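You operate a simulated robot arm through the tools that you are given. There is no shell and no other tool. Be economical: measure what you need, move in short steps, check, and stop when the job is done.

You run a simulated robot arm. Do the job below in one go: nothing can be reset, and whatever is moved stays where it is left.

## Task
Put the cream bar on the clear end of the white table away on the left end of the long bench. Put the labelled steel pot on the back of the glass counter top away in the pot tray. Stack the large brown carton from the top of the low table on top of the small brown carton. Put the plain milk bottle from the top of the low table on the shelf of the white table and the mango milk bottle on the back of the glass counter top. Put one of the brown tins from the top of the low table on the small steel plate. Close the domed press top. Any order will do. Set down upright: labelled steel pot, milk bottle, brown tin.

It is judged by the outcome, as a careful person would: the job done as asked, and still so three seconds after it is handed in. It fails if anything else is knocked over, pushed out of place, dropped, spilled or broken.

## Robot
A 7-joint arm with a three-finger gripper on a trunk, on a base that drives. Base frame: it is fixed to the floor where the robot stands at the start and does not move with it; the origin is under the middle of the robot, x ahead of it, y to its left, z up; the surface under the hand at the start is at about z = 92. Readings come in cm, degrees, newtons and seconds.
Its first joint turns from -166.0 to 166.0 degrees. Places, roughly: back of the glass counter top [60, 190, 110]; brown carton [325, -50, 50]; brown tin [325, -75, 50]; cream bar (4x11x3 cm) [60, 20, 90]; domed press top [-270, -290, 100]; labelled steel pot [50, 200, 125]; left end of the long bench [-170, -290, 90]; milk bottle [325, -25, 50]; pot tray [-370, 410, 80]; shelf of the white table [60, -10, 50]; small steel plate (14x14x1 cm) [360, -60, 50]. Payload 2.69 kg.
The TCP is the grasp point between the finger pads, 2.9 cm short of the fingertips. In the tool frame z runs along the fingers and y along their closing line. Largest opening 12 cm; the body of the gripper starts 7.8 cm behind the TCP.
Orientation is told as [roll, pitch, yaw] about the base's x, y, z axes, in that order, counted from this pose: with the fingers straight down and closing along the base's y, the tool's x points along the base's -x, its y along +y and its z along -z.

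## Interface
- The arm moves only by the tool move_arm. Its argument "steps" is a list of rows, each a list of 3 entries, a list of its own where there are three numbers: the shift along the base's x, y, z in units of 50 mm (1.0 is 50 mm), then the turn, a rotation vector about the base's x, y, z in units of 5 degrees (1.0 is 5 degrees), then the closure in counts, from 0 (fully open) to 255 (shut). In form: [[[x, y, z], [ax, ay, az], gripper], ...]. A call has 1 to 8 rows; each row shifts and turns the commanded pose from where the row before left it. A call with a number of a shift or a turn outside -1 to 1 is refused whole. A row lasts 0.2 s, in which the tool goes at most 5 cm and 8.6 degrees; a call with a longer step from one row to the next is refused whole, and so is a gripper value outside its range. A pose out of reach is approached as far as the arm can. The call stops where the force on the tool passes 40 N (or 10 N more than at its start, if that is more) or the arm is blocked; 0.2 s more then pass. The fingers move at their own pace and stop on an object; they squeeze with about 31 N. The grip force told is the motor's: it shows also when the fingers shut on nothing. Time passes only in rows, and 0.2 s behind the last, so rows that do not move let the fingers close. The reply holds the time, the measured pose of the TCP, the force on the tool along the base axes, the opening and the grip force, in the units named above and with some noise, with the torque about the TCP (base axes, N m) and any sound that the robot's microphone picked up.
- Cameras (640 x 400 px; columns grow to the right, rows downward): "scene" is now at [30.99, 16.48, 134.66]; the picture's right is [-0.30, -0.95, 0.00], its down [-0.68, 0.22, -0.70] and it looks along [0.67, -0.21, -0.71] (base axes); focal length 214 px, centre (320, 200). "wrist" rides on the gripper at [6.3, 0, -10.4] in the tool frame; the picture's right is [0.00, 1.00, 0.00], its down [-0.83, 0.00, -0.56] and it looks along [-0.56, 0.00, 0.83] (tool axes); focal length 275 px, centre (320, 200). There is no depth. A picture from a camera that has moved, and an enlarged one, comes with that camera's place and axes in the base frame and with its lens.
- camera(camera): a new picture of that camera. It takes no simulated time.
- move_column(by): slides the trunk up (or, below 0, down) by that many cm; the arm and the scene camera ride with it, the base frame stays. It gives what a move gives, with no picture.
- steer(legs): drives the robot by 1 to 6 legs, each [ahead, left, turn to the left] in cm, cm and degrees, along the robot's own axes; the way and the turn of a leg run together, so that a leg with both is an arc; at most 150 cm and 180 degrees a leg. The arm and the cameras ride along, it lands a little off, and it stops where it bumps. It gives what a move gives.
- head_to(pan, tilt): turns the head with the scene camera to pan (to the left, within 143 degrees either way) and tilt (down, from -29 to 69), counted from straight ahead of the robot. It gives what a move gives.
- enlarge(camera, box): a new picture of the part [left, top, right, bottom] of that camera's present view, enlarged. It takes no simulated time.
- job_done(): hands the job in; it is judged then, once.

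Go step by step. Nothing tells you exact positions but the pictures and the camera data: compare them with the known pose of the tool, close in by small moves and look again before you grip or let go. The budget is 196 turns and 162 pictures, counting those below and the enlarged ones. Unless the task says otherwise, let go and move clear before handing in.

The tools are called as name(argument=value, ...) on one line, values as JSON. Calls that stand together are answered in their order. move_arm: Moves the arm, as the interface text tells. Its arguments: {"type":"object","properties":{"steps":{"type":"array"}},"required":["steps"]} The other tools are called the same way: move_column (by) slides the trunk up or down; steer (legs) drives the base; head_to (pan, tilt) turns the head that bears the scene camera; camera (camera) takes a picture; enlarge (camera, box) takes an enlarged picture of a part of a camera's view; job_done () hands the job in.

At the start:

```text
time_s: 0.0
position: [56.58, 15.37, 119.89]
tool_rot: [0.0, 0.0, 0.0]
ft_force: [0.4, -0.2, -0.2]
moment: [-0.02, 0.0, 0.03]
gripper_width: 11.97
finger_force: 0.0
trunk travel left (down, up): [-35.0, 23.6]
robot x, y, heading: [-0.04, 0.21, 0.0]
head pan, tilt: [-17.7, 45.2]
```

scene: 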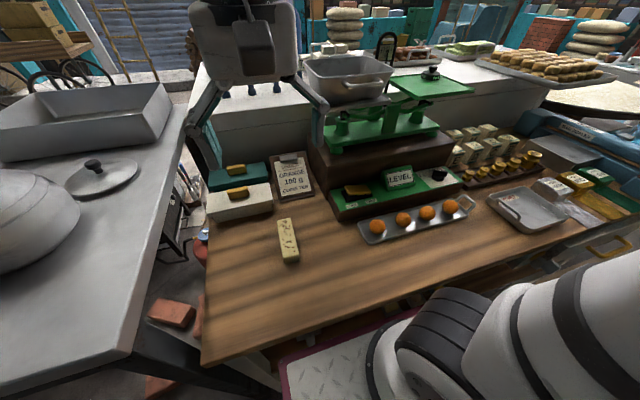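
wrist: 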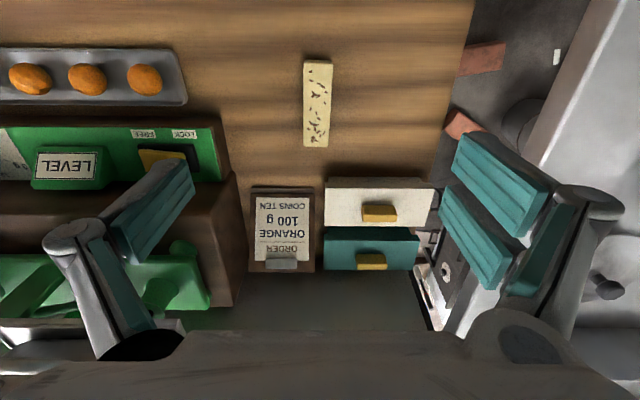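

I see the cream bar lying along x at about (60.5, 15.3). I'll drop over it and check before gripping, and look around as well.

move_arm(steps=[[[0.2, 0, -0.9], [0, 0, 0], 0], [[0.2, 0, -0.9], [0, 0, 0], 0], [[0.2, 0, -0.9], [0, 0, 0], 0], [[0.2, 0, -0.9], [0, 0, 0], 0], [[0, 0, 0], [0, 0, 0], 0]])

camera(camera="wrist")

camera(camera="scene")

```text
time_s: 1.2
position: [60.64, 15.46, 101.89]
tool_rot: [0.0, 0.0, 0.0]
ft_force: [-0.3, 0.3, -0.2]
moment: [-0.02, 0.01, 0.0]
gripper_width: 12.01
finger_force: 0.0
trunk travel left (down, up): [-35.0, 23.6]
robot x, y, heading: [-0.16, -0.27, 0.1]
head pan, tilt: [-17.7, 45.2]
```

```text
159 pictures are left
camera wrist: at [54.29, 15.47, 112.21], right [0.0, 1.0, 0.0], down [0.83, 0.0, 0.56], along [0.56, 0.0, -0.83], focal length 275 px, centre (320, 200)
```

wrist: 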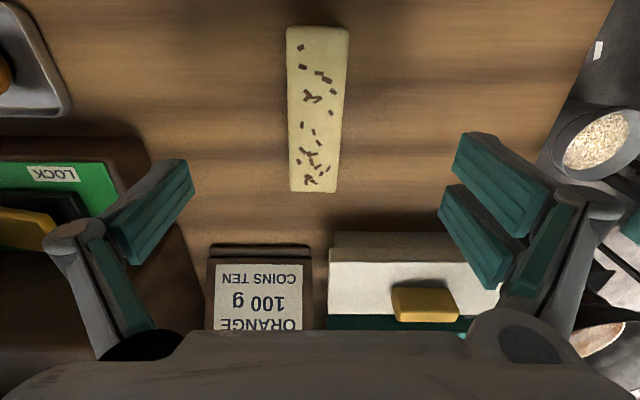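

```text
158 pictures are left
camera scene: at [30.98, 16.48, 134.66], right [-0.3, -0.95, 0.0], down [-0.68, 0.22, -0.7], along [0.67, -0.21, -0.71], focal length 214 px, centre (320, 200)
```

scene: 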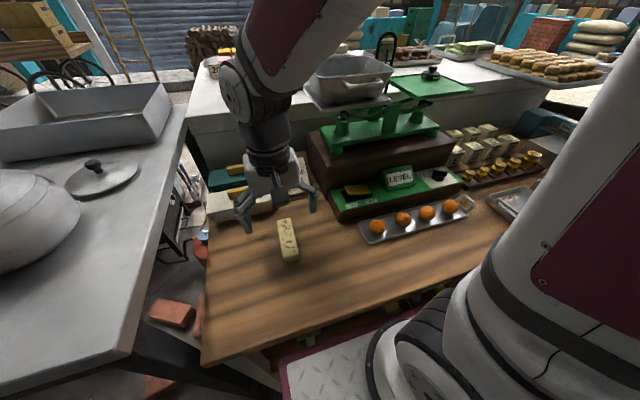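

The bar is centred at about (60, 15.1), between the fingers. I'll go down and grip it.

move_arm(steps=[[[-0.06, -0.05, -0.64], [0, 0, 0], 0], [[-0.06, 0, -0.64], [0, 0, 0], 0], [[0, 0, 0], [0, 0, 0], 0], [[0, 0, 0], [0, 0, 0], 255], [[0, 0, 0], [0, 0, 0], 255], [[0, 0, 0], [0, 0, 0], 255]])

camera(camera="wrist")

```text
time_s: 2.6
position: [60.05, 15.29, 95.58]
tool_rot: [0.0, 0.1, 0.0]
ft_force: [-0.4, -0.8, 0.7]
moment: [0.01, -0.06, -0.07]
gripper_width: 3.46
finger_force: 30.8
trunk travel left (down, up): [-35.0, 23.6]
robot x, y, heading: [0.22, -0.34, -0.0]
head pan, tilt: [-17.7, 45.2]
```

```text
157 pictures are left
camera wrist: at [53.75, 15.3, 105.84], right [0.0, 1.0, 0.0], down [0.83, 0.0, 0.56], along [0.56, 0.0, -0.83], focal length 275 px, centre (320, 200)
```

wrist: 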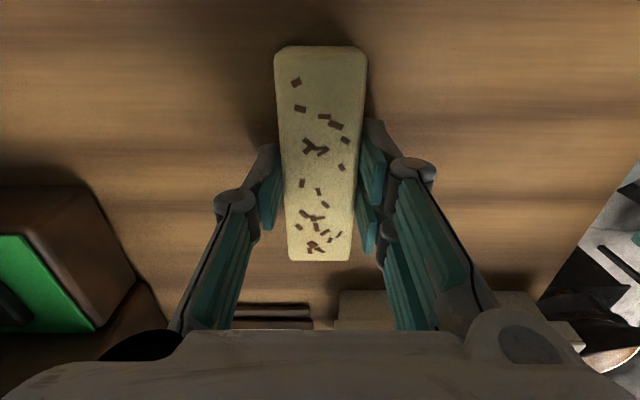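

The bar is held. I'll lift it clear, then look around with the head.

move_arm(steps=[[[0, 0, 0.95], [0, 0, 0], 255], [[0, 0, 0.95], [0, 0, 0], 255], [[0, 0, 0.95], [0, 0, 0], 255], [[0, 0, 0.95], [0, 0, 0], 255], [[0, 0, 0.95], [0, 0, 0], 255], [[0, 0, 0.5], [0, 0, 0], 255], [[0, 0, 0], [0, 0, 0], 255]])

head_to(pan=-100, tilt=20)

camera(camera="scene")

head_to(pan=100, tilt=20)

camera(camera="scene")

head_to(pan=143, tilt=20)

camera(camera="scene")

head_to(pan=-143, tilt=20)

camera(camera="scene")

```text
time_s: 4.2
position: [59.86, 15.1, 121.76]
tool_rot: [0.0, -0.1, -0.1]
ft_force: [0.4, -0.3, -0.4]
moment: [0.02, -0.01, 0.0]
gripper_width: 3.46
finger_force: 31.0
trunk travel left (down, up): [-35.0, 23.6]
robot x, y, heading: [-0.09, -0.09, 0.0]
head pan, tilt: [-17.7, 45.2]
```

```text
time_s: 5.8
position: [60.04, 15.15, 121.68]
tool_rot: [0.0, 0.1, 0.0]
ft_force: [0.9, 0.1, -1.2]
moment: [0.02, -0.01, 0.01]
gripper_width: 3.45
finger_force: 31.4
trunk travel left (down, up): [-35.0, 23.6]
robot x, y, heading: [-0.09, 0.24, -0.1]
head pan, tilt: [-100.0, 20.0]
```

```text
156 pictures are left
camera scene: at [21.65, 9.77, 138.55], right [-0.98, 0.17, 0.0], down [0.06, 0.34, -0.94], along [-0.16, -0.93, -0.34], focal length 214 px, centre (320, 200)
```

scene: 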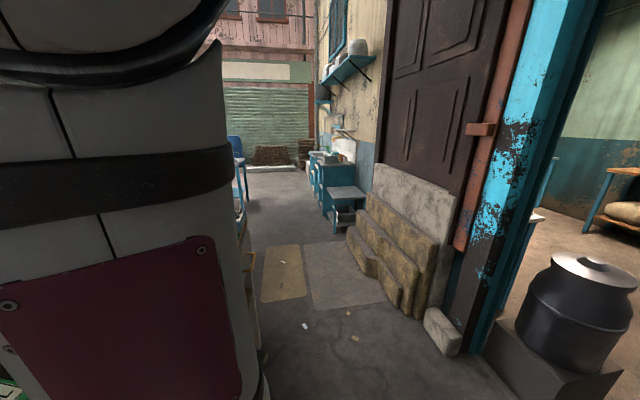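

```text
time_s: 8.7
position: [60.0, 15.21, 121.62]
tool_rot: [0.0, 0.0, 0.0]
ft_force: [0.1, 0.4, -1.1]
moment: [-0.02, 0.0, 0.03]
gripper_width: 3.43
finger_force: 31.1
trunk travel left (down, up): [-35.0, 23.6]
robot x, y, heading: [-0.26, -0.12, -0.3]
head pan, tilt: [100.0, 20.0]
```

```text
155 pictures are left
camera scene: at [21.65, 28.12, 138.55], right [0.98, 0.17, 0.0], down [0.06, -0.34, -0.94], along [-0.16, 0.93, -0.34], focal length 214 px, centre (320, 200)
```

scene: 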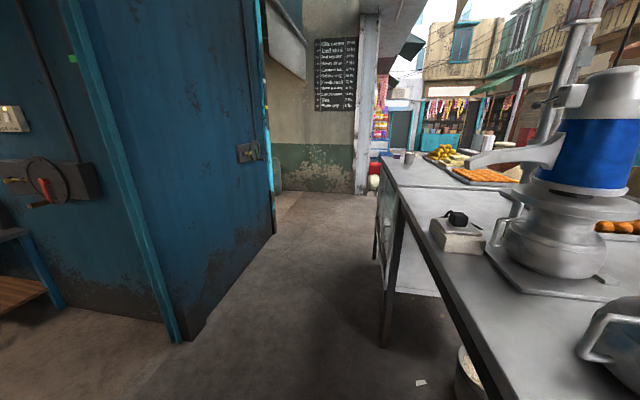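

```text
time_s: 9.8
position: [59.99, 15.11, 121.77]
tool_rot: [-0.1, -0.1, 0.0]
ft_force: [-0.1, 0.2, -1.1]
moment: [-0.02, -0.01, 0.0]
gripper_width: 3.46
finger_force: 30.9
trunk travel left (down, up): [-35.0, 23.6]
robot x, y, heading: [0.16, -0.5, -0.3]
head pan, tilt: [143.0, 20.0]
```

```text
154 pictures are left
camera scene: at [15.83, 24.55, 138.55], right [0.6, 0.8, 0.0], down [0.27, -0.21, -0.94], along [-0.75, 0.57, -0.34], focal length 214 px, centre (320, 200)
```

scene: 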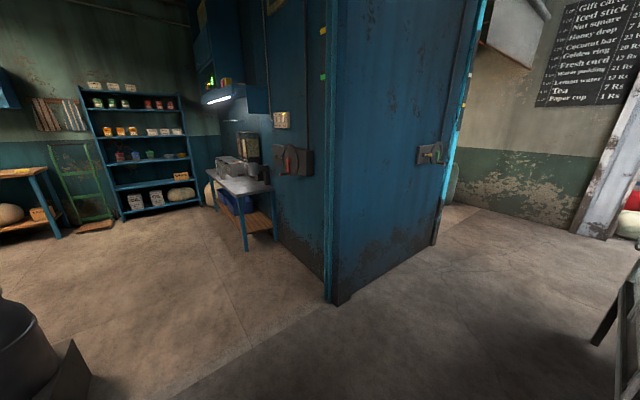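

```text
time_s: 13.7
position: [59.95, 15.15, 121.59]
tool_rot: [0.0, 0.0, 0.0]
ft_force: [-0.4, 0.4, -0.6]
moment: [0.03, -0.01, 0.01]
gripper_width: 3.44
finger_force: 31.2
trunk travel left (down, up): [-35.0, 23.6]
robot x, y, heading: [-0.15, -0.44, 0.1]
head pan, tilt: [-143.0, 20.0]
```

```text
153 pictures are left
camera scene: at [15.82, 13.34, 138.55], right [-0.6, 0.8, 0.0], down [0.27, 0.21, -0.94], along [-0.75, -0.57, -0.34], focal length 214 px, centre (320, 200)
```

scene: 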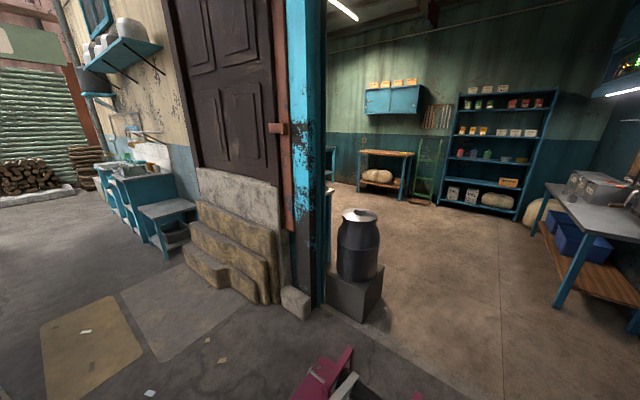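

The bench and press are in the room behind me, through an opening at about x=-90, y from -30 to 110. I'll back off, turn round and look in.

steer(legs=[[-60, 30, 0], [0, 0, 90], [0, 0, 90]])

head_to(pan=0, tilt=25)

camera(camera="scene")

```text
time_s: 25.1
position: [-119.9, 14.37, 121.64]
tool_rot: [0.0, 0.0, -179.6]
ft_force: [-0.1, -0.3, -0.8]
moment: [0.0, 0.05, 0.0]
gripper_width: 3.43
finger_force: 31.2
trunk travel left (down, up): [-35.0, 23.6]
robot x, y, heading: [-60.42, 30.04, -179.4]
head pan, tilt: [-143.0, 20.0]
```

```text
time_s: 27.3
position: [-119.75, 14.35, 121.74]
tool_rot: [0.0, -0.1, -179.7]
ft_force: [0.2, -0.7, -1.8]
moment: [-0.02, 0.01, 0.0]
gripper_width: 3.45
finger_force: 30.7
trunk travel left (down, up): [-35.0, 23.6]
robot x, y, heading: [-60.25, 29.48, -179.6]
head pan, tilt: [0.0, 25.0]
```

```text
152 pictures are left
camera scene: at [-92.45, 10.61, 137.74], right [-0.01, 1.0, 0.0], down [0.42, 0.0, -0.91], along [-0.91, -0.01, -0.42], focal length 214 px, centre (320, 200)
```

scene: 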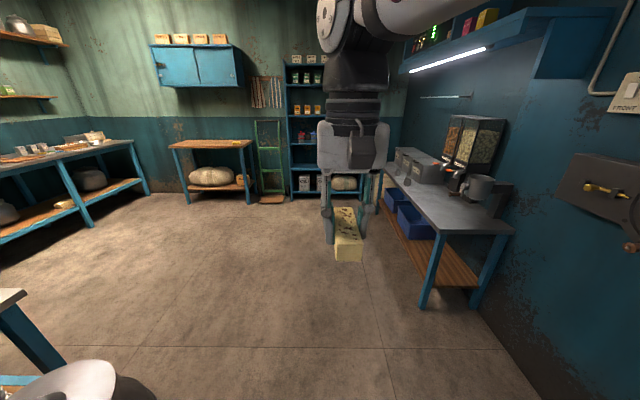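

The long bench runs along the far left wall (y≈-290). I'll look left to see the free floor and the bench.

steer(legs=[[110, 0, 0]])

head_to(pan=85, tilt=25)

camera(camera="scene")

head_to(pan=-90, tilt=20)

camera(camera="scene")

```text
time_s: 33.0
position: [-229.59, 12.78, 121.74]
tool_rot: [0.0, 0.0, -179.2]
ft_force: [-0.3, 1.4, -0.9]
moment: [0.01, -0.01, -0.01]
gripper_width: 3.46
finger_force: 31.0
trunk travel left (down, up): [-35.0, 23.6]
robot x, y, heading: [-169.8, 28.61, -179.3]
head pan, tilt: [0.0, 25.0]
```

```text
time_s: 34.5
position: [-229.63, 12.8, 121.71]
tool_rot: [-0.1, -0.1, -179.2]
ft_force: [0.0, -0.7, -1.1]
moment: [-0.02, 0.02, -0.06]
gripper_width: 3.45
finger_force: 30.9
trunk travel left (down, up): [-35.0, 23.6]
robot x, y, heading: [-169.79, 28.78, -179.1]
head pan, tilt: [85.0, 25.0]
```

```text
151 pictures are left
camera scene: at [-193.49, 0.21, 137.74], right [-1.0, 0.07, 0.0], down [0.03, 0.42, -0.91], along [-0.07, -0.9, -0.42], focal length 214 px, centre (320, 200)
```

scene: 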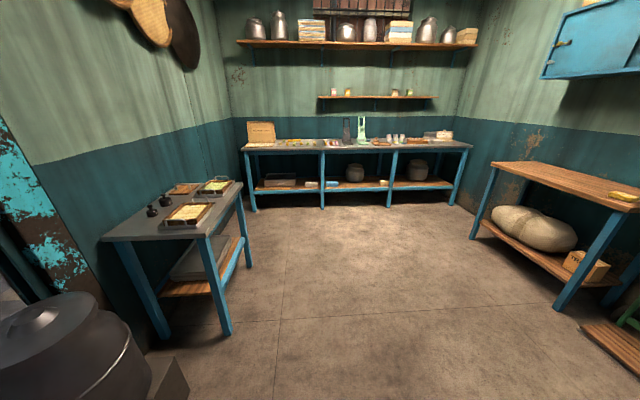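

```text
time_s: 37.2
position: [-229.41, 12.67, 121.64]
tool_rot: [0.0, -0.1, -179.3]
ft_force: [-0.3, 0.4, -1.1]
moment: [0.02, 0.03, 0.01]
gripper_width: 3.46
finger_force: 31.1
trunk travel left (down, up): [-35.0, 23.6]
robot x, y, heading: [-169.19, 29.13, -178.8]
head pan, tilt: [-90.0, 20.0]
```

```text
150 pictures are left
camera scene: at [-192.94, 18.71, 138.55], right [1.0, 0.01, 0.0], down [0.0, -0.34, -0.94], along [-0.01, 0.94, -0.34], focal length 214 px, centre (320, 200)
```

scene: 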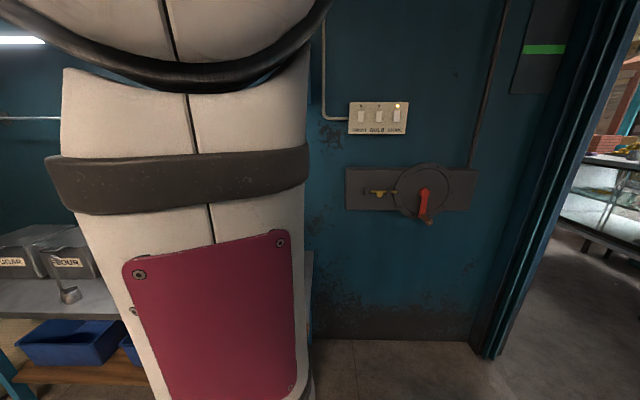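

The bench stretches from x≈-120 to -410 along y≈-290; its left part is between x=-120 and -215. I'll turn to face it and drive down the clear lane.

steer(legs=[[24, 0, 0], [0, 0, 90], [150, 0, 0], [50, 0, 0]])

head_to(pan=5, tilt=30)

camera(camera="scene")

```text
time_s: 52.4
position: [-175.97, -232.35, 121.72]
tool_rot: [0.0, 0.0, -89.0]
ft_force: [0.0, -0.1, -0.9]
moment: [0.03, 0.0, 0.0]
gripper_width: 3.47
finger_force: 30.8
trunk travel left (down, up): [-35.0, 23.6]
robot x, y, heading: [-192.04, -172.72, -89.3]
head pan, tilt: [-90.0, 20.0]
```

```text
time_s: 54.1
position: [-175.95, -232.44, 121.69]
tool_rot: [0.0, -0.1, -89.1]
ft_force: [-0.2, -0.5, -1.8]
moment: [0.01, -0.02, -0.02]
gripper_width: 3.46
finger_force: 31.0
trunk travel left (down, up): [-35.0, 23.6]
robot x, y, heading: [-192.09, -172.84, -89.3]
head pan, tilt: [5.0, 30.0]
```

```text
149 pictures are left
camera scene: at [-171.79, -204.77, 136.95], right [-0.99, -0.1, 0.0], down [-0.05, 0.5, -0.87], along [0.09, -0.86, -0.5], focal length 214 px, centre (320, 200)
```

scene: 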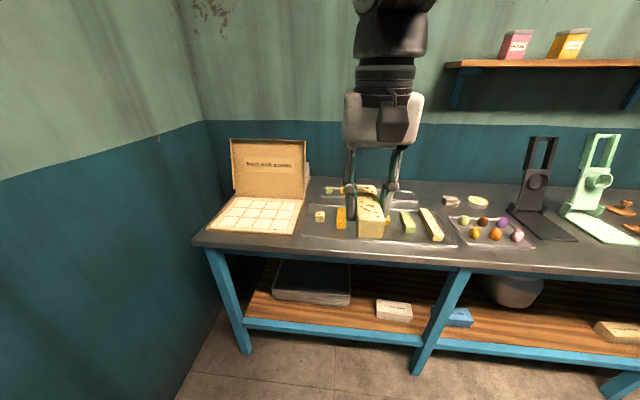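

The bench's left end has an open box, a flat tray with similar bars and an L-shaped back. I'll shift the arm aside to see the free spot.

move_arm(steps=[[[-1, 0, 0], [0, 0, 0], 255], [[-1, 0, 0], [0, 0, 0], 255], [[-1, 0, 0], [0, 0, 0], 255], [[-1, 0, 0], [0, 0, 0], 255], [[-1, 0, 0], [0, 0, 0], 255], [[-1, 0, 0], [0, 0, 0], 255]])

enlarge(camera="scene", box=[180, 120, 500, 320])

```text
time_s: 55.5
position: [-205.82, -232.51, 121.75]
tool_rot: [-0.1, 0.0, -89.1]
ft_force: [-0.5, -0.4, -1.2]
moment: [0.0, -0.02, -0.02]
gripper_width: 3.45
finger_force: 30.9
trunk travel left (down, up): [-35.0, 23.6]
robot x, y, heading: [-192.15, -173.07, -89.3]
head pan, tilt: [5.0, 30.0]
```

```text
2.00 times, centred on (340, 220) of scene
camera zoom: at [-171.74, -204.75, 136.94], right [-0.99, -0.1, 0.0], down [-0.05, 0.5, -0.87], along [0.09, -0.86, -0.5], focal length 429 px, centre (280, 160)
```

zoom: 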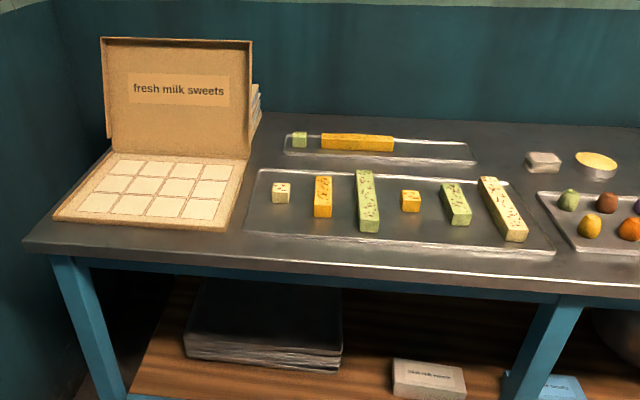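

The back tray holds a short green and a long orange bar with an empty stretch at x≈-190…-204, y≈-292: a natural slot for this medium bar, lying along x. I'll drive closer and turn the hand by 90°.

steer(legs=[[37, 0, 0]])

move_arm(steps=[[[0, 0, 0], [0, 0, -1], 255], [[0, 0, 0], [0, 0, -1], 255], [[0, 0, 0], [0, 0, -1], 255], [[0, 0, 0], [0, 0, -1], 255], [[0, 0, 0], [0, 0, -1], 255], [[0, 0, 0], [0, 0, -1], 255], [[0, 0, 0], [0, 0, -1], 255], [[0, 0, 0], [0, 0, -1], 255]])

move_arm(steps=[[[0, 0, 0], [0, 0, -1], 255], [[0, 0, 0], [0, 0, -1], 255], [[0, 0, 0], [0, 0, -1], 255], [[0, 0, 0], [0, 0, -1], 255], [[0, 0, 0], [0, 0, -1], 255], [[0, 0, 0], [0, 0, -1], 255], [[0, 0, 0], [0, 0, -1], 255], [[0, 0, 0], [0, 0, -1], 255]])

head_to(pan=-10, tilt=40)

camera(camera="scene")

camera(camera="wrist")

```text
time_s: 57.8
position: [-205.27, -269.14, 121.75]
tool_rot: [0.0, 0.0, -89.1]
ft_force: [0.0, -0.4, -1.0]
moment: [0.01, -0.04, -0.03]
gripper_width: 3.47
finger_force: 31.4
trunk travel left (down, up): [-35.0, 23.6]
robot x, y, heading: [-191.23, -209.55, -89.3]
head pan, tilt: [5.0, 30.0]
```

```text
time_s: 59.6
position: [-205.35, -269.3, 121.79]
tool_rot: [0.0, -0.1, -129.0]
ft_force: [-0.3, -0.7, -1.2]
moment: [-0.03, -0.02, -0.02]
gripper_width: 3.47
finger_force: 31.5
trunk travel left (down, up): [-35.0, 23.6]
robot x, y, heading: [-191.3, -209.65, -88.9]
head pan, tilt: [5.0, 30.0]
```

```text
time_s: 61.4
position: [-205.3, -269.26, 121.87]
tool_rot: [0.0, 0.1, -169.2]
ft_force: [0.4, -0.2, -1.4]
moment: [0.01, 0.02, -0.04]
gripper_width: 3.44
finger_force: 31.1
trunk travel left (down, up): [-35.0, 23.6]
robot x, y, heading: [-191.71, -209.45, -89.3]
head pan, tilt: [5.0, 30.0]
```

```text
time_s: 62.2
position: [-205.25, -269.2, 121.84]
tool_rot: [0.0, 0.0, -169.0]
ft_force: [0.0, 0.6, -1.3]
moment: [-0.01, 0.02, -0.02]
gripper_width: 3.47
finger_force: 31.7
trunk travel left (down, up): [-35.0, 23.6]
robot x, y, heading: [-191.47, -209.29, -89.0]
head pan, tilt: [-10.0, 40.0]
```

```text
147 pictures are left
camera scene: at [-173.46, -240.9, 135.42], right [-0.99, 0.16, 0.0], down [0.1, 0.63, -0.77], along [-0.12, -0.76, -0.64], focal length 214 px, centre (320, 200)
```

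scene: 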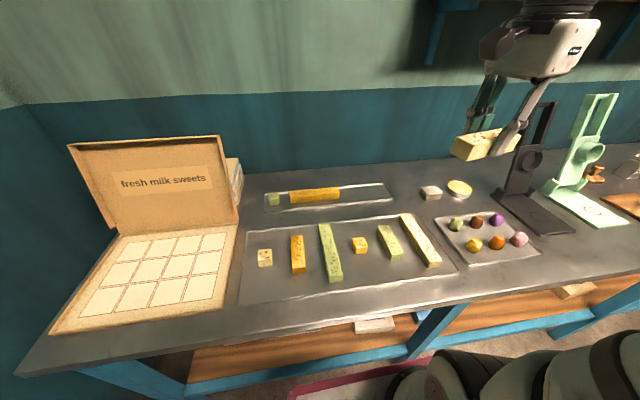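

```text
146 pictures are left
camera wrist: at [-199.04, -267.88, 132.1], right [0.19, -0.98, 0.0], down [-0.82, -0.16, 0.56], along [-0.55, -0.11, -0.83], focal length 275 px, centre (320, 200)
```

wrist: 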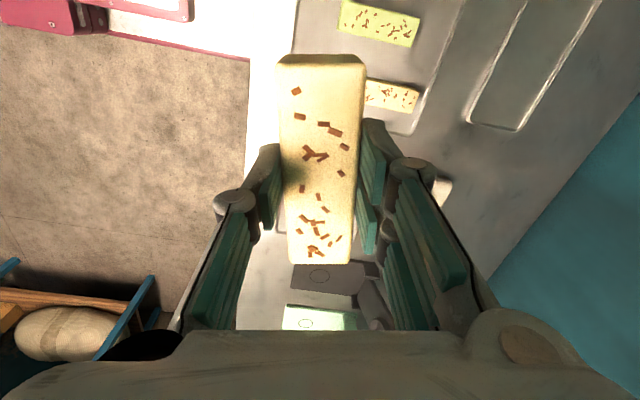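

The free slot in the back tray is centred near (-198.5, -295.5). I'll carry the bar above it and check again.

move_arm(steps=[[[0.4, 0, -0.5], [0, 0, -1], 255], [[0.4, 0, -0.5], [0, 0, -1], 255], [[0.3, -0.65, 0], [0, 0, 0], 255], [[0.26, -0.9, 0], [0, 0, 0], 255], [[0, -0.9, -0.2], [0, 0, 0], 255], [[0, -0.9, -0.2], [0, 0, 0], 255], [[0, -0.9, -0.4], [0, 0, 0], 255], [[0, -0.9, -0.4], [0, 0, 0], 255]])

camera(camera="scene")

camera(camera="wrist")

```text
time_s: 64.0
position: [-198.48, -295.05, 110.8]
tool_rot: [0.1, 0.0, -179.0]
ft_force: [-0.1, 0.2, -0.1]
moment: [-0.03, -0.01, -0.01]
gripper_width: 3.46
finger_force: 30.8
trunk travel left (down, up): [-35.0, 23.6]
robot x, y, heading: [-191.32, -209.32, -89.0]
head pan, tilt: [-10.0, 40.0]
```

```text
145 pictures are left
camera scene: at [-173.46, -240.84, 135.42], right [-0.99, 0.16, 0.0], down [0.1, 0.63, -0.77], along [-0.12, -0.76, -0.64], focal length 214 px, centre (320, 200)
```

scene: 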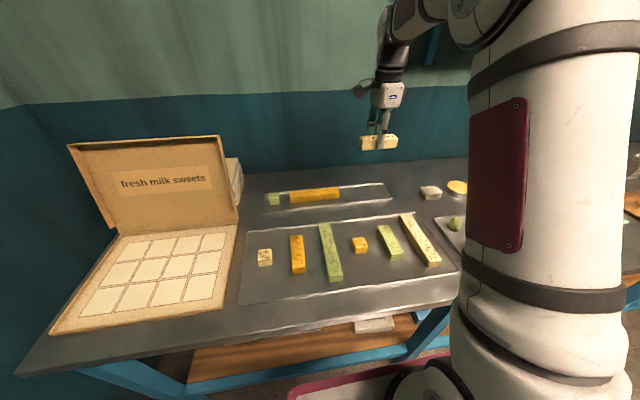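

```text
144 pictures are left
camera wrist: at [-192.06, -294.75, 121.09], right [0.02, -1.0, 0.0], down [-0.83, -0.02, 0.56], along [-0.56, -0.01, -0.83], focal length 275 px, centre (320, 200)
```

wrist: 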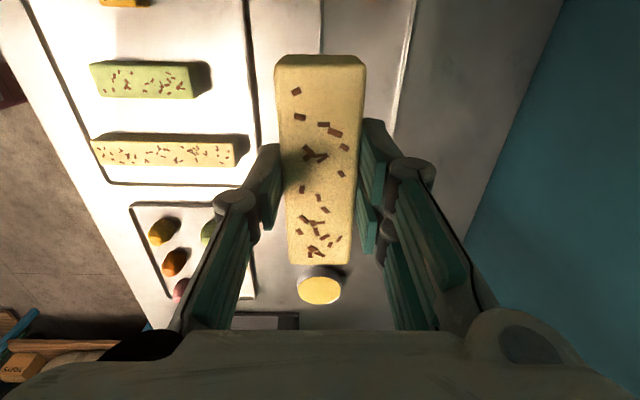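

Comparing both cameras, the bench top is nearer z≈87, which puts the slot at about (-200, -299.5). I'll move over it and lower.

move_arm(steps=[[[-0.15, -0.45, -0.6], [0, 0, 0], 255], [[-0.15, -0.45, -0.6], [0, 0, 0], 255], [[0, 0, -0.9], [0, 0, 0], 255], [[0, 0, -0.7], [0, 0, 0], 255], [[0, 0, 0], [0, 0, 0], 255]])

camera(camera="wrist")

enlarge(camera="scene", box=[240, 100, 480, 250])

```text
time_s: 65.2
position: [-199.87, -299.55, 96.67]
tool_rot: [0.0, 0.1, -179.1]
ft_force: [0.3, -0.2, -1.3]
moment: [-0.02, 0.02, -0.01]
gripper_width: 3.46
finger_force: 31.2
trunk travel left (down, up): [-35.0, 23.6]
robot x, y, heading: [-191.85, -209.58, -89.2]
head pan, tilt: [-10.0, 40.0]
```

```text
143 pictures are left
camera wrist: at [-193.63, -299.26, 107.04], right [0.02, -1.0, 0.0], down [-0.83, -0.02, 0.56], along [-0.56, -0.01, -0.83], focal length 275 px, centre (320, 200)
```

wrist: 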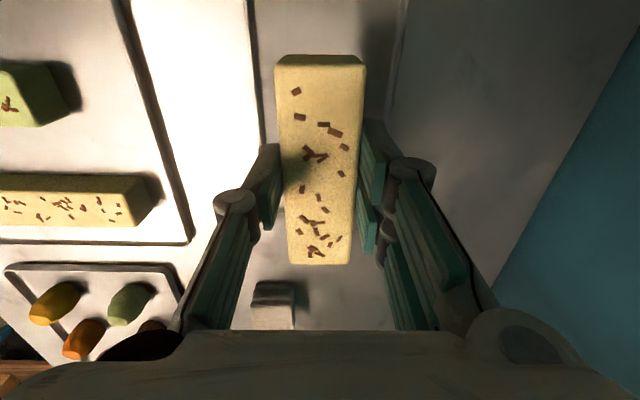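

```text
2.67 times, centred on (360, 175) of scene
camera zoom: at [-173.46, -240.9, 135.41], right [-0.99, 0.16, 0.0], down [0.1, 0.63, -0.77], along [-0.12, -0.76, -0.64], focal length 572 px, centre (213, 267)
```

zoom: 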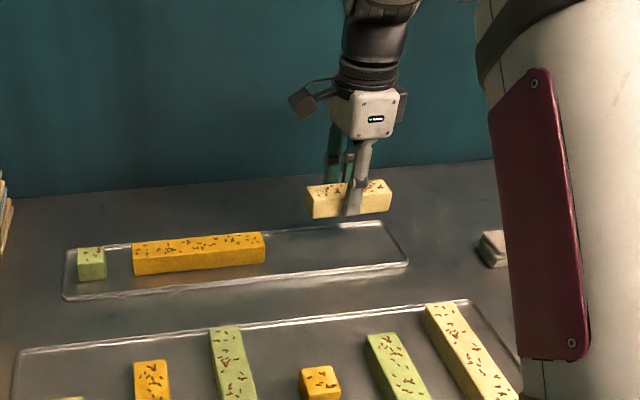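

The bar is lined up with the empty end of the tray. I'll lower it gently.

move_arm(steps=[[[0, 0, -0.5], [0, 0, 0], 255], [[0, 0, -0.3], [0, 0, 0], 255], [[0, 0, -0.1], [0, 0, 0], 255], [[0, 0, -0.1], [0, 0, 0], 255], [[0, 0, 0], [0, 0, 0], 255]])

enlarge(camera="scene", box=[240, 100, 480, 250])

```text
time_s: 66.4
position: [-199.96, -299.58, 91.64]
tool_rot: [0.0, 0.0, -179.1]
ft_force: [0.2, 0.5, -1.8]
moment: [0.02, -0.01, 0.0]
gripper_width: 3.48
finger_force: 31.0
trunk travel left (down, up): [-35.0, 23.6]
robot x, y, heading: [-191.85, -209.46, -89.4]
head pan, tilt: [-10.0, 40.0]
```

```text
2.67 times, centred on (360, 175) of scene
camera zoom: at [-173.46, -240.9, 135.41], right [-0.99, 0.16, 0.0], down [0.1, 0.63, -0.77], along [-0.12, -0.76, -0.64], focal length 572 px, centre (213, 267)
```

zoom: 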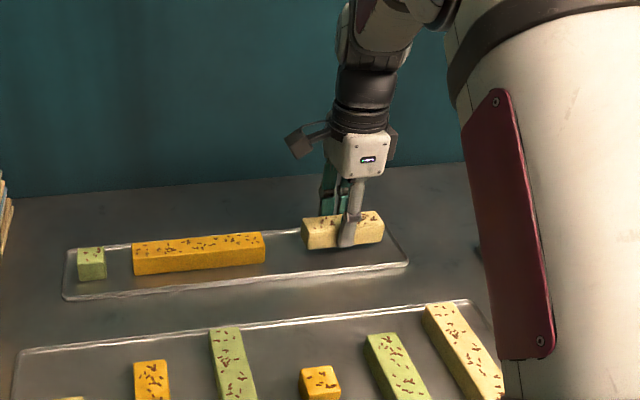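

move_arm(steps=[[[0, 0.05, -0.1], [0, 0, 0], 255], [[0, 0.05, -0.08], [0, 0, 0], 255], [[0, 0, 0], [0, 0, 0], 255]])

enlarge(camera="scene", box=[300, 130, 420, 205])

```text
time_s: 67.2
position: [-199.94, -298.92, 90.92]
tool_rot: [-0.1, 0.0, -179.0]
ft_force: [0.0, -0.7, -1.2]
moment: [-0.03, -0.02, -0.01]
gripper_width: 3.45
finger_force: 31.0
trunk travel left (down, up): [-35.0, 23.6]
robot x, y, heading: [-191.39, -209.62, -89.1]
head pan, tilt: [-10.0, 40.0]
```

```text
5.33 times, centred on (360, 168) of scene
camera zoom: at [-173.46, -240.9, 135.41], right [-0.99, 0.16, 0.0], down [0.1, 0.63, -0.77], along [-0.12, -0.76, -0.64], focal length 1144 px, centre (107, 373)
```

zoom: 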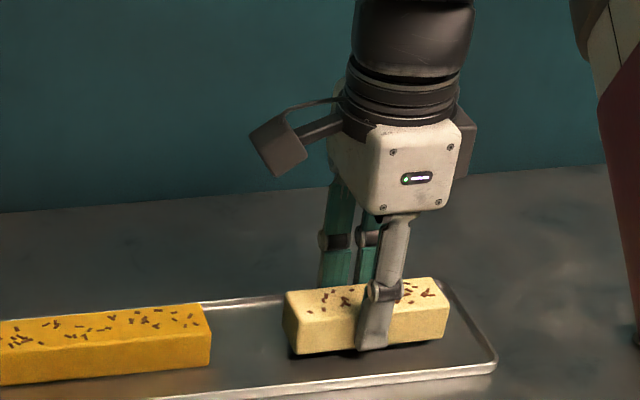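

move_arm(steps=[[[0, 0.03, -0.06], [0, 0, 0], 255], [[0, 0.03, -0.06], [0, 0, 0], 255], [[0, 0, 0], [0, 0, 0], 255]])

enlarge(camera="scene", box=[300, 130, 420, 205])

```text
time_s: 68.0
position: [-199.96, -298.61, 90.32]
tool_rot: [0.0, 0.1, -179.1]
ft_force: [-0.3, -0.3, -1.0]
moment: [-0.01, 0.02, -0.01]
gripper_width: 3.44
finger_force: 30.4
trunk travel left (down, up): [-35.0, 23.6]
robot x, y, heading: [-191.87, -209.5, -89.0]
head pan, tilt: [-10.0, 40.0]
```

```text
5.33 times, centred on (360, 168) of scene
camera zoom: at [-173.46, -240.9, 135.41], right [-0.99, 0.16, 0.0], down [0.1, 0.63, -0.77], along [-0.12, -0.76, -0.64], focal length 1144 px, centre (107, 373)
```

zoom: 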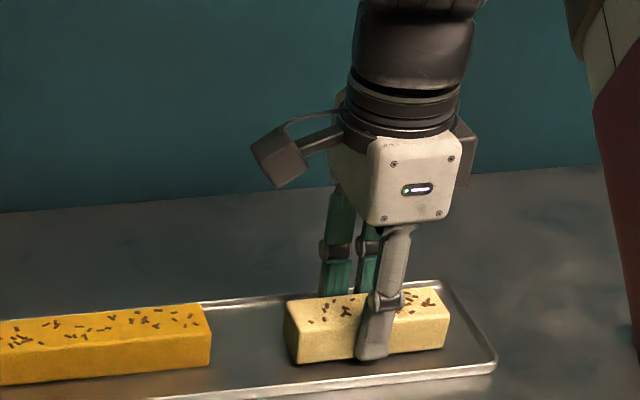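

move_arm(steps=[[[0, 0, -0.05], [0, 0, 0], 255], [[0, 0, 0], [0, 0, 0], 255]])

move_arm(steps=[[[0, 0, -0.04], [0, 0, 0], 255], [[0, 0, 0], [0, 0, 0], 255]])

move_arm(steps=[[[0, 0, -0.03], [0, 0, 0], 255], [[0, 0, 0], [0, 0, 0], 255]])

enlarge(camera="scene", box=[300, 130, 420, 205])

```text
time_s: 68.6
position: [-199.88, -298.64, 90.04]
tool_rot: [0.1, 0.0, -179.0]
ft_force: [0.8, -0.2, -0.9]
moment: [0.0, 0.01, 0.02]
gripper_width: 3.46
finger_force: 31.5
trunk travel left (down, up): [-35.0, 23.6]
robot x, y, heading: [-191.67, -209.08, -88.9]
head pan, tilt: [-10.0, 40.0]
```

```text
time_s: 69.2
position: [-200.03, -298.66, 89.99]
tool_rot: [0.2, 0.0, -179.1]
ft_force: [-0.2, 0.4, 11.1]
moment: [0.24, 0.17, 0.02]
gripper_width: 3.48
finger_force: 31.0
trunk travel left (down, up): [-35.0, 23.6]
robot x, y, heading: [-191.24, -209.92, -89.1]
head pan, tilt: [-10.0, 40.0]
```

```text
time_s: 69.8
position: [-199.82, -298.75, 89.89]
tool_rot: [0.2, 0.0, -179.1]
ft_force: [0.5, 2.3, 26.1]
moment: [0.07, -0.02, -0.01]
gripper_width: 3.47
finger_force: 30.9
trunk travel left (down, up): [-35.0, 23.6]
robot x, y, heading: [-191.69, -209.42, -89.0]
head pan, tilt: [-10.0, 40.0]
```

```text
5.33 times, centred on (360, 168) of scene
camera zoom: at [-173.45, -240.78, 135.45], right [-0.99, 0.16, 0.0], down [0.1, 0.63, -0.77], along [-0.12, -0.76, -0.64], focal length 1144 px, centre (107, 373)
```

zoom: 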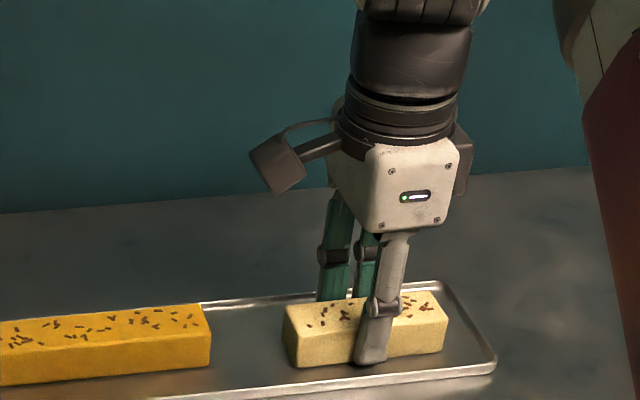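

It touched at z≈90. I'll ease off, open just enough to clear the bar inside the tray rim, and lift.

move_arm(steps=[[[0, 0, 0.03], [0, 0, 0], 255], [[0, 0, 0], [0, 0, 0], 150], [[0, 0, 0], [0, 0, 0], 150], [[0, 0, 0], [0, 0, 0], 150], [[0, 0, 0.3], [0, 0, 0], 150], [[0, 0, 0.8], [0, 0, 0], 150], [[0, 0, 0.8], [0, 0, 0], 0], [[0, 0, 0.9], [0, 0, 0], 0]])

enlarge(camera="scene", box=[240, 100, 480, 250])

```text
time_s: 71.6
position: [-199.95, -298.52, 103.58]
tool_rot: [-0.1, -0.1, -179.1]
ft_force: [-0.3, -0.5, -0.1]
moment: [0.06, 0.01, -0.02]
gripper_width: 11.99
finger_force: 0.1
trunk travel left (down, up): [-35.0, 23.6]
robot x, y, heading: [-191.37, -209.33, -89.1]
head pan, tilt: [-10.0, 40.0]
```

```text
2.67 times, centred on (360, 175) of scene
camera zoom: at [-173.46, -240.92, 135.4], right [-0.99, 0.16, 0.0], down [0.1, 0.63, -0.77], along [-0.12, -0.76, -0.64], focal length 572 px, centre (213, 267)
```

zoom: 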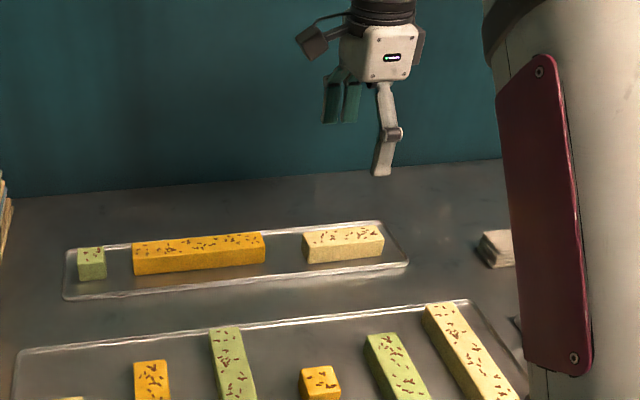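

The bar lies neatly in its slot. Next is the domed press top, further right on the bench; I'll retract and look.

move_arm(steps=[[[0, 0.9, 0.4], [0, 0, 0], 0], [[0, 0.9, 0.4], [0, 0, 0], 0], [[0, 0.9, 0.4], [0, 0, 0], 0], [[0, 0.9, 0.4], [0, 0, 0], 0], [[0.5, 0.8, 0.3], [0, 0, 0], 0], [[0.5, 0.8, 0.3], [0, 0, 0], 0], [[0, 0, 0], [0, 0, 0], 0]])

steer(legs=[[-15, -55, 0]])

head_to(pan=-10, tilt=40)

camera(camera="scene")

```text
time_s: 73.2
position: [-195.04, -272.65, 114.86]
tool_rot: [0.0, -0.1, -179.2]
ft_force: [-0.1, 0.0, -0.1]
moment: [0.03, 0.06, 0.01]
gripper_width: 12.02
finger_force: 0.1
trunk travel left (down, up): [-35.0, 23.6]
robot x, y, heading: [-191.26, -209.54, -89.1]
head pan, tilt: [-10.0, 40.0]
```

```text
time_s: 76.5
position: [-250.82, -258.77, 114.83]
tool_rot: [0.0, 0.0, -179.0]
ft_force: [0.1, 0.9, -0.5]
moment: [0.0, 0.02, -0.02]
gripper_width: 11.99
finger_force: 0.1
trunk travel left (down, up): [-35.0, 23.6]
robot x, y, heading: [-247.14, -195.3, -88.6]
head pan, tilt: [-10.0, 40.0]
```

```text
time_s: 77.1
position: [-250.9, -258.56, 114.87]
tool_rot: [0.0, 0.0, -179.1]
ft_force: [0.3, 0.9, 0.0]
moment: [0.0, 0.03, 0.01]
gripper_width: 12.02
finger_force: 0.0
trunk travel left (down, up): [-35.0, 23.6]
robot x, y, heading: [-247.29, -195.38, -88.8]
head pan, tilt: [-10.0, 40.0]
```

```text
136 pictures are left
camera scene: at [-229.3, -226.78, 135.41], right [-0.99, 0.16, 0.0], down [0.1, 0.63, -0.77], along [-0.12, -0.76, -0.64], focal length 214 px, centre (320, 200)
```

scene: 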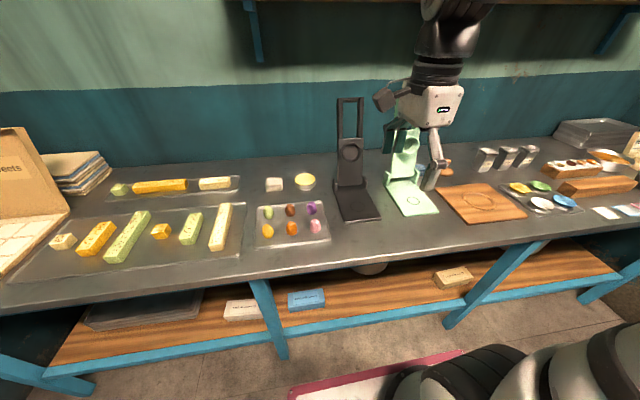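

The mint-green press at x≈-272 matches the given place; the black one is at x≈-250. I'll move the arm aside and look closely.

move_arm(steps=[[[-1, 0, 0], [0, 0, 0], 0], [[-1, 0, 0], [0, 0, 0], 0], [[-1, 0, 0], [0, 0, 0], 0], [[-1, 0, 0], [0, 0, 0], 0], [[-1, 0, 0], [0, 0, 0], 0], [[-1, 0, 0], [0, 0, 0], 0], [[-1, 0, 0], [0, 0, 0], 0]])

enlarge(camera="scene", box=[300, 80, 480, 230])

```text
time_s: 78.7
position: [-285.68, -258.46, 114.89]
tool_rot: [0.2, 0.0, -178.9]
ft_force: [0.6, 0.7, 1.0]
moment: [-0.03, 0.1, 0.01]
gripper_width: 11.99
finger_force: 0.1
trunk travel left (down, up): [-35.0, 23.6]
robot x, y, heading: [-247.45, -195.57, -89.1]
head pan, tilt: [-10.0, 40.0]
```

```text
2.67 times, centred on (390, 155) of scene
camera zoom: at [-229.24, -226.76, 135.41], right [-0.99, 0.16, 0.0], down [0.1, 0.63, -0.77], along [-0.12, -0.76, -0.64], focal length 572 px, centre (133, 320)
```

zoom: 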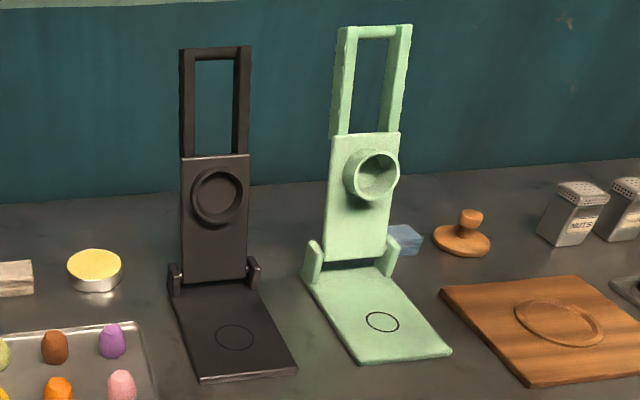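

The mint press has the domed cup; its lid stands upright, hinged at about y=-291, with the handle bar up at z≈118. I'll grip the handle bar and swing it down in an arc. First raise the arm and drive a little closer.

move_arm(steps=[[[0.4, 0, 0.9], [0, 0, 0], 0], [[0.4, 0, 0.9], [0, 0, 0], 0], [[0.4, 0, 0.7], [0, 0, 0], 0], [[0.8, 0, 0], [0, 0, 0], 0], [[0.8, 0, 0], [0, 0, 0], 0], [[0.6, 0, 0], [0, 0, 0], 0], [[0, 0, 0], [0, 0, 0], 0]])

steer(legs=[[14, 0, 0]])

camera(camera="wrist")

camera(camera="scene")

```text
time_s: 80.3
position: [-268.88, -258.44, 127.3]
tool_rot: [0.1, 0.0, -179.0]
ft_force: [0.1, -0.4, 0.0]
moment: [-0.05, 0.04, 0.02]
gripper_width: 12.01
finger_force: 0.1
trunk travel left (down, up): [-35.0, 23.6]
robot x, y, heading: [-247.7, -195.26, -88.9]
head pan, tilt: [-10.0, 40.0]
```

```text
time_s: 81.6
position: [-268.56, -272.58, 127.38]
tool_rot: [0.0, 0.0, -179.0]
ft_force: [-0.5, 0.8, -0.4]
moment: [-0.01, 0.02, 0.0]
gripper_width: 12.01
finger_force: 0.1
trunk travel left (down, up): [-35.0, 23.6]
robot x, y, heading: [-247.38, -209.57, -89.1]
head pan, tilt: [-10.0, 40.0]
```

```text
134 pictures are left
camera wrist: at [-262.19, -272.23, 137.73], right [0.02, -1.0, 0.0], down [-0.83, -0.02, 0.56], along [-0.56, -0.01, -0.83], focal length 275 px, centre (320, 200)
```

wrist: 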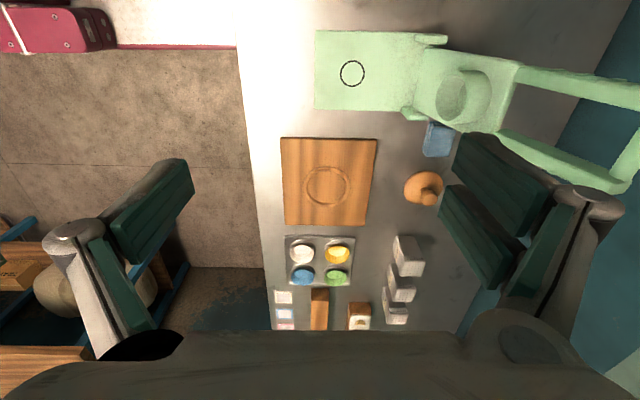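

```text
133 pictures are left
camera scene: at [-229.05, -240.72, 135.41], right [-0.99, 0.16, 0.0], down [0.1, 0.63, -0.77], along [-0.12, -0.76, -0.64], focal length 214 px, centre (320, 200)
```

scene: 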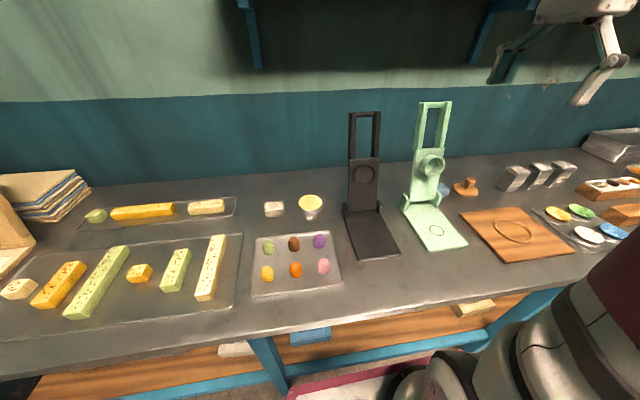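

The handle bar is at about (-269.5, -295.5, 118.5). Before moving the hand in, I'll check the wall shelf's clearance.

head_to(pan=-20, tilt=10)

camera(camera="scene")

```text
time_s: 82.5
position: [-268.51, -272.48, 127.3]
tool_rot: [0.1, 0.0, -179.0]
ft_force: [0.2, 0.0, 0.4]
moment: [-0.06, -0.02, 0.02]
gripper_width: 12.0
finger_force: 0.0
trunk travel left (down, up): [-35.0, 23.6]
robot x, y, heading: [-247.44, -209.38, -88.8]
head pan, tilt: [-20.0, 10.0]
```

```text
132 pictures are left
camera scene: at [-230.75, -241.12, 140.17], right [-0.95, 0.33, 0.0], down [0.06, 0.17, -0.98], along [-0.32, -0.93, -0.17], focal length 214 px, centre (320, 200)
```

scene: 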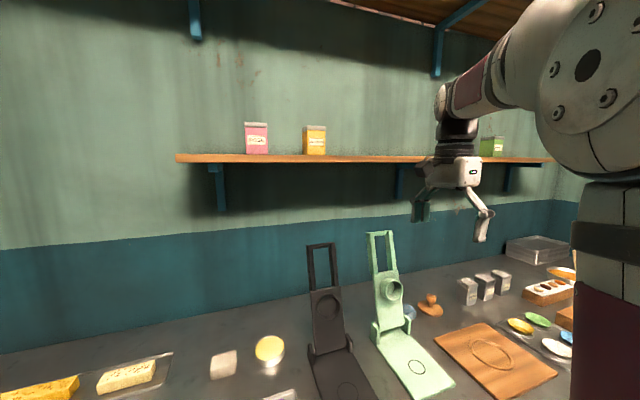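

The shelf is at z≈142; to keep the hand clear I'll tilt it 30° (fingers toward the wall) and approach the bar.

move_arm(steps=[[[-0.1, 0, 0], [-1, 0, 0], 0], [[-0.1, 0, 0], [-1, 0, 0], 0], [[0, 0, 0], [-1, 0, 0], 0], [[0, -0.6, 0], [-1, 0, 0], 0], [[0, -0.9, 0], [-1, 0, 0], 0], [[0, -0.9, 0], [-1, 0, 0], 0], [[0, -0.8, 0], [0, 0, 0], 0], [[0, 0, 0], [0, 0, 0], 0]])

head_to(pan=-22, tilt=25)

camera(camera="scene")

camera(camera="wrist")

```text
time_s: 84.3
position: [-269.57, -288.56, 127.45]
tool_rot: [30.1, -0.5, -179.2]
ft_force: [-0.4, -1.4, 0.4]
moment: [0.03, -0.02, -0.02]
gripper_width: 12.0
finger_force: 0.0
trunk travel left (down, up): [-35.0, 23.6]
robot x, y, heading: [-247.54, -209.34, -89.0]
head pan, tilt: [-20.0, 10.0]
```

```text
time_s: 85.1
position: [-269.53, -288.5, 127.33]
tool_rot: [30.0, -0.5, -179.2]
ft_force: [0.6, -0.1, 0.9]
moment: [0.01, 0.0, 0.0]
gripper_width: 12.02
finger_force: 0.1
trunk travel left (down, up): [-35.0, 23.6]
robot x, y, heading: [-247.1, -209.31, -89.1]
head pan, tilt: [-22.0, 25.0]
```

```text
131 pictures are left
camera scene: at [-231.02, -240.93, 137.75], right [-0.93, 0.36, 0.0], down [0.15, 0.39, -0.91], along [-0.32, -0.85, -0.42], focal length 214 px, centre (320, 200)
```

scene: 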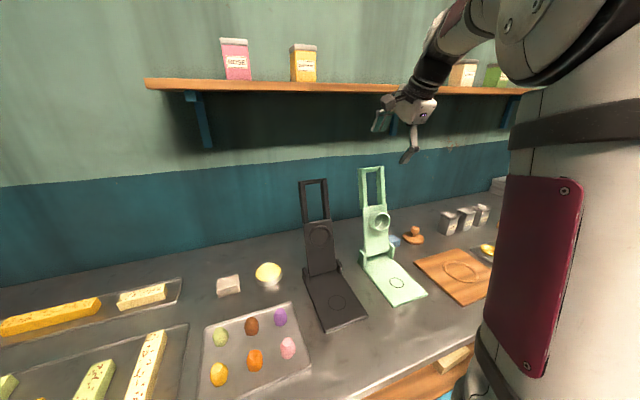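

```text
130 pictures are left
camera wrist: at [-263.21, -283.02, 136.3], right [0.02, -0.87, 0.5], down [-0.83, 0.26, 0.49], along [-0.56, -0.43, -0.71], focal length 275 px, centre (320, 200)
```

wrist: 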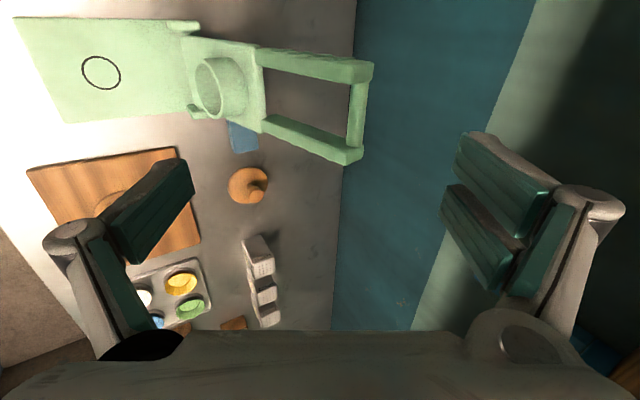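

The bar is at about (-269.6, -297.2, 118.4). I'll move in along the finger axis.

move_arm(steps=[[[0, -0.52, -0.3], [0, 0, 0], 0], [[0, -0.52, -0.28], [0, 0, 0], 0], [[0, -0.33, -0.57], [0, 0, 0], 0], [[0, -0.33, -0.57], [0, 0, 0], 0], [[0, 0, 0], [0, 0, 0], 0]])

camera(camera="wrist")

enlarge(camera="scene", box=[280, 60, 520, 210])

```text
time_s: 86.3
position: [-269.71, -297.01, 118.73]
tool_rot: [30.1, -0.5, -179.0]
ft_force: [-0.2, -0.2, -0.8]
moment: [0.01, -0.03, 0.04]
gripper_width: 12.01
finger_force: 0.2
trunk travel left (down, up): [-35.0, 23.6]
robot x, y, heading: [-246.9, -208.81, -89.3]
head pan, tilt: [-22.0, 25.0]
```

```text
129 pictures are left
camera wrist: at [-263.21, -291.53, 127.61], right [0.02, -0.87, 0.5], down [-0.83, 0.26, 0.49], along [-0.56, -0.43, -0.71], focal length 275 px, centre (320, 200)
```

wrist: 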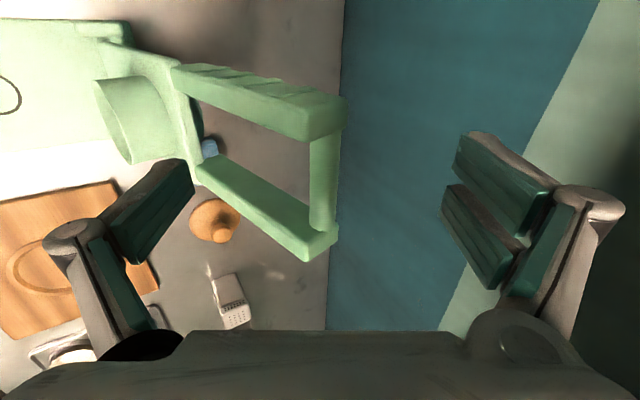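

```text
2.67 times, centred on (400, 135) of scene
camera zoom: at [-231.02, -240.92, 137.75], right [-0.93, 0.36, 0.0], down [0.15, 0.39, -0.91], along [-0.32, -0.85, -0.42], focal length 572 px, centre (107, 373)
```

zoom: 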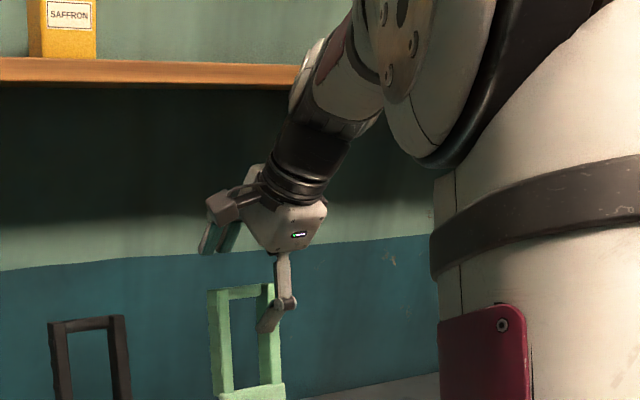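

The bar is right between the pads. Closing on it.

move_arm(steps=[[[0, 0, 0], [0, 0, 0], 255], [[0, 0, 0], [0, 0, 0], 255], [[0, 0, 0], [0, 0, 0], 255], [[0, 0, 0], [0, 0, 0], 255]])

camera(camera="wrist")

```text
time_s: 87.3
position: [-269.53, -297.02, 118.92]
tool_rot: [30.2, -0.3, -179.1]
ft_force: [-0.6, -6.4, 14.0]
moment: [-0.31, -0.95, -1.2]
gripper_width: 1.82
finger_force: 43.0
trunk travel left (down, up): [-35.0, 23.6]
robot x, y, heading: [-247.06, -209.49, -89.1]
head pan, tilt: [-22.0, 25.0]
```

```text
127 pictures are left
camera wrist: at [-263.2, -291.52, 127.77], right [0.02, -0.86, 0.5], down [-0.83, 0.27, 0.49], along [-0.56, -0.43, -0.71], focal length 275 px, centre (320, 200)
```

wrist: 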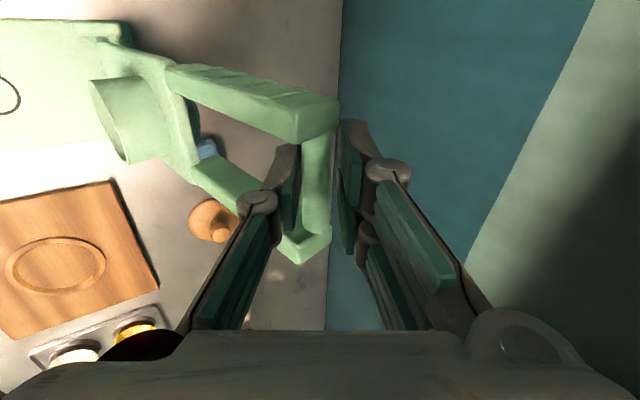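

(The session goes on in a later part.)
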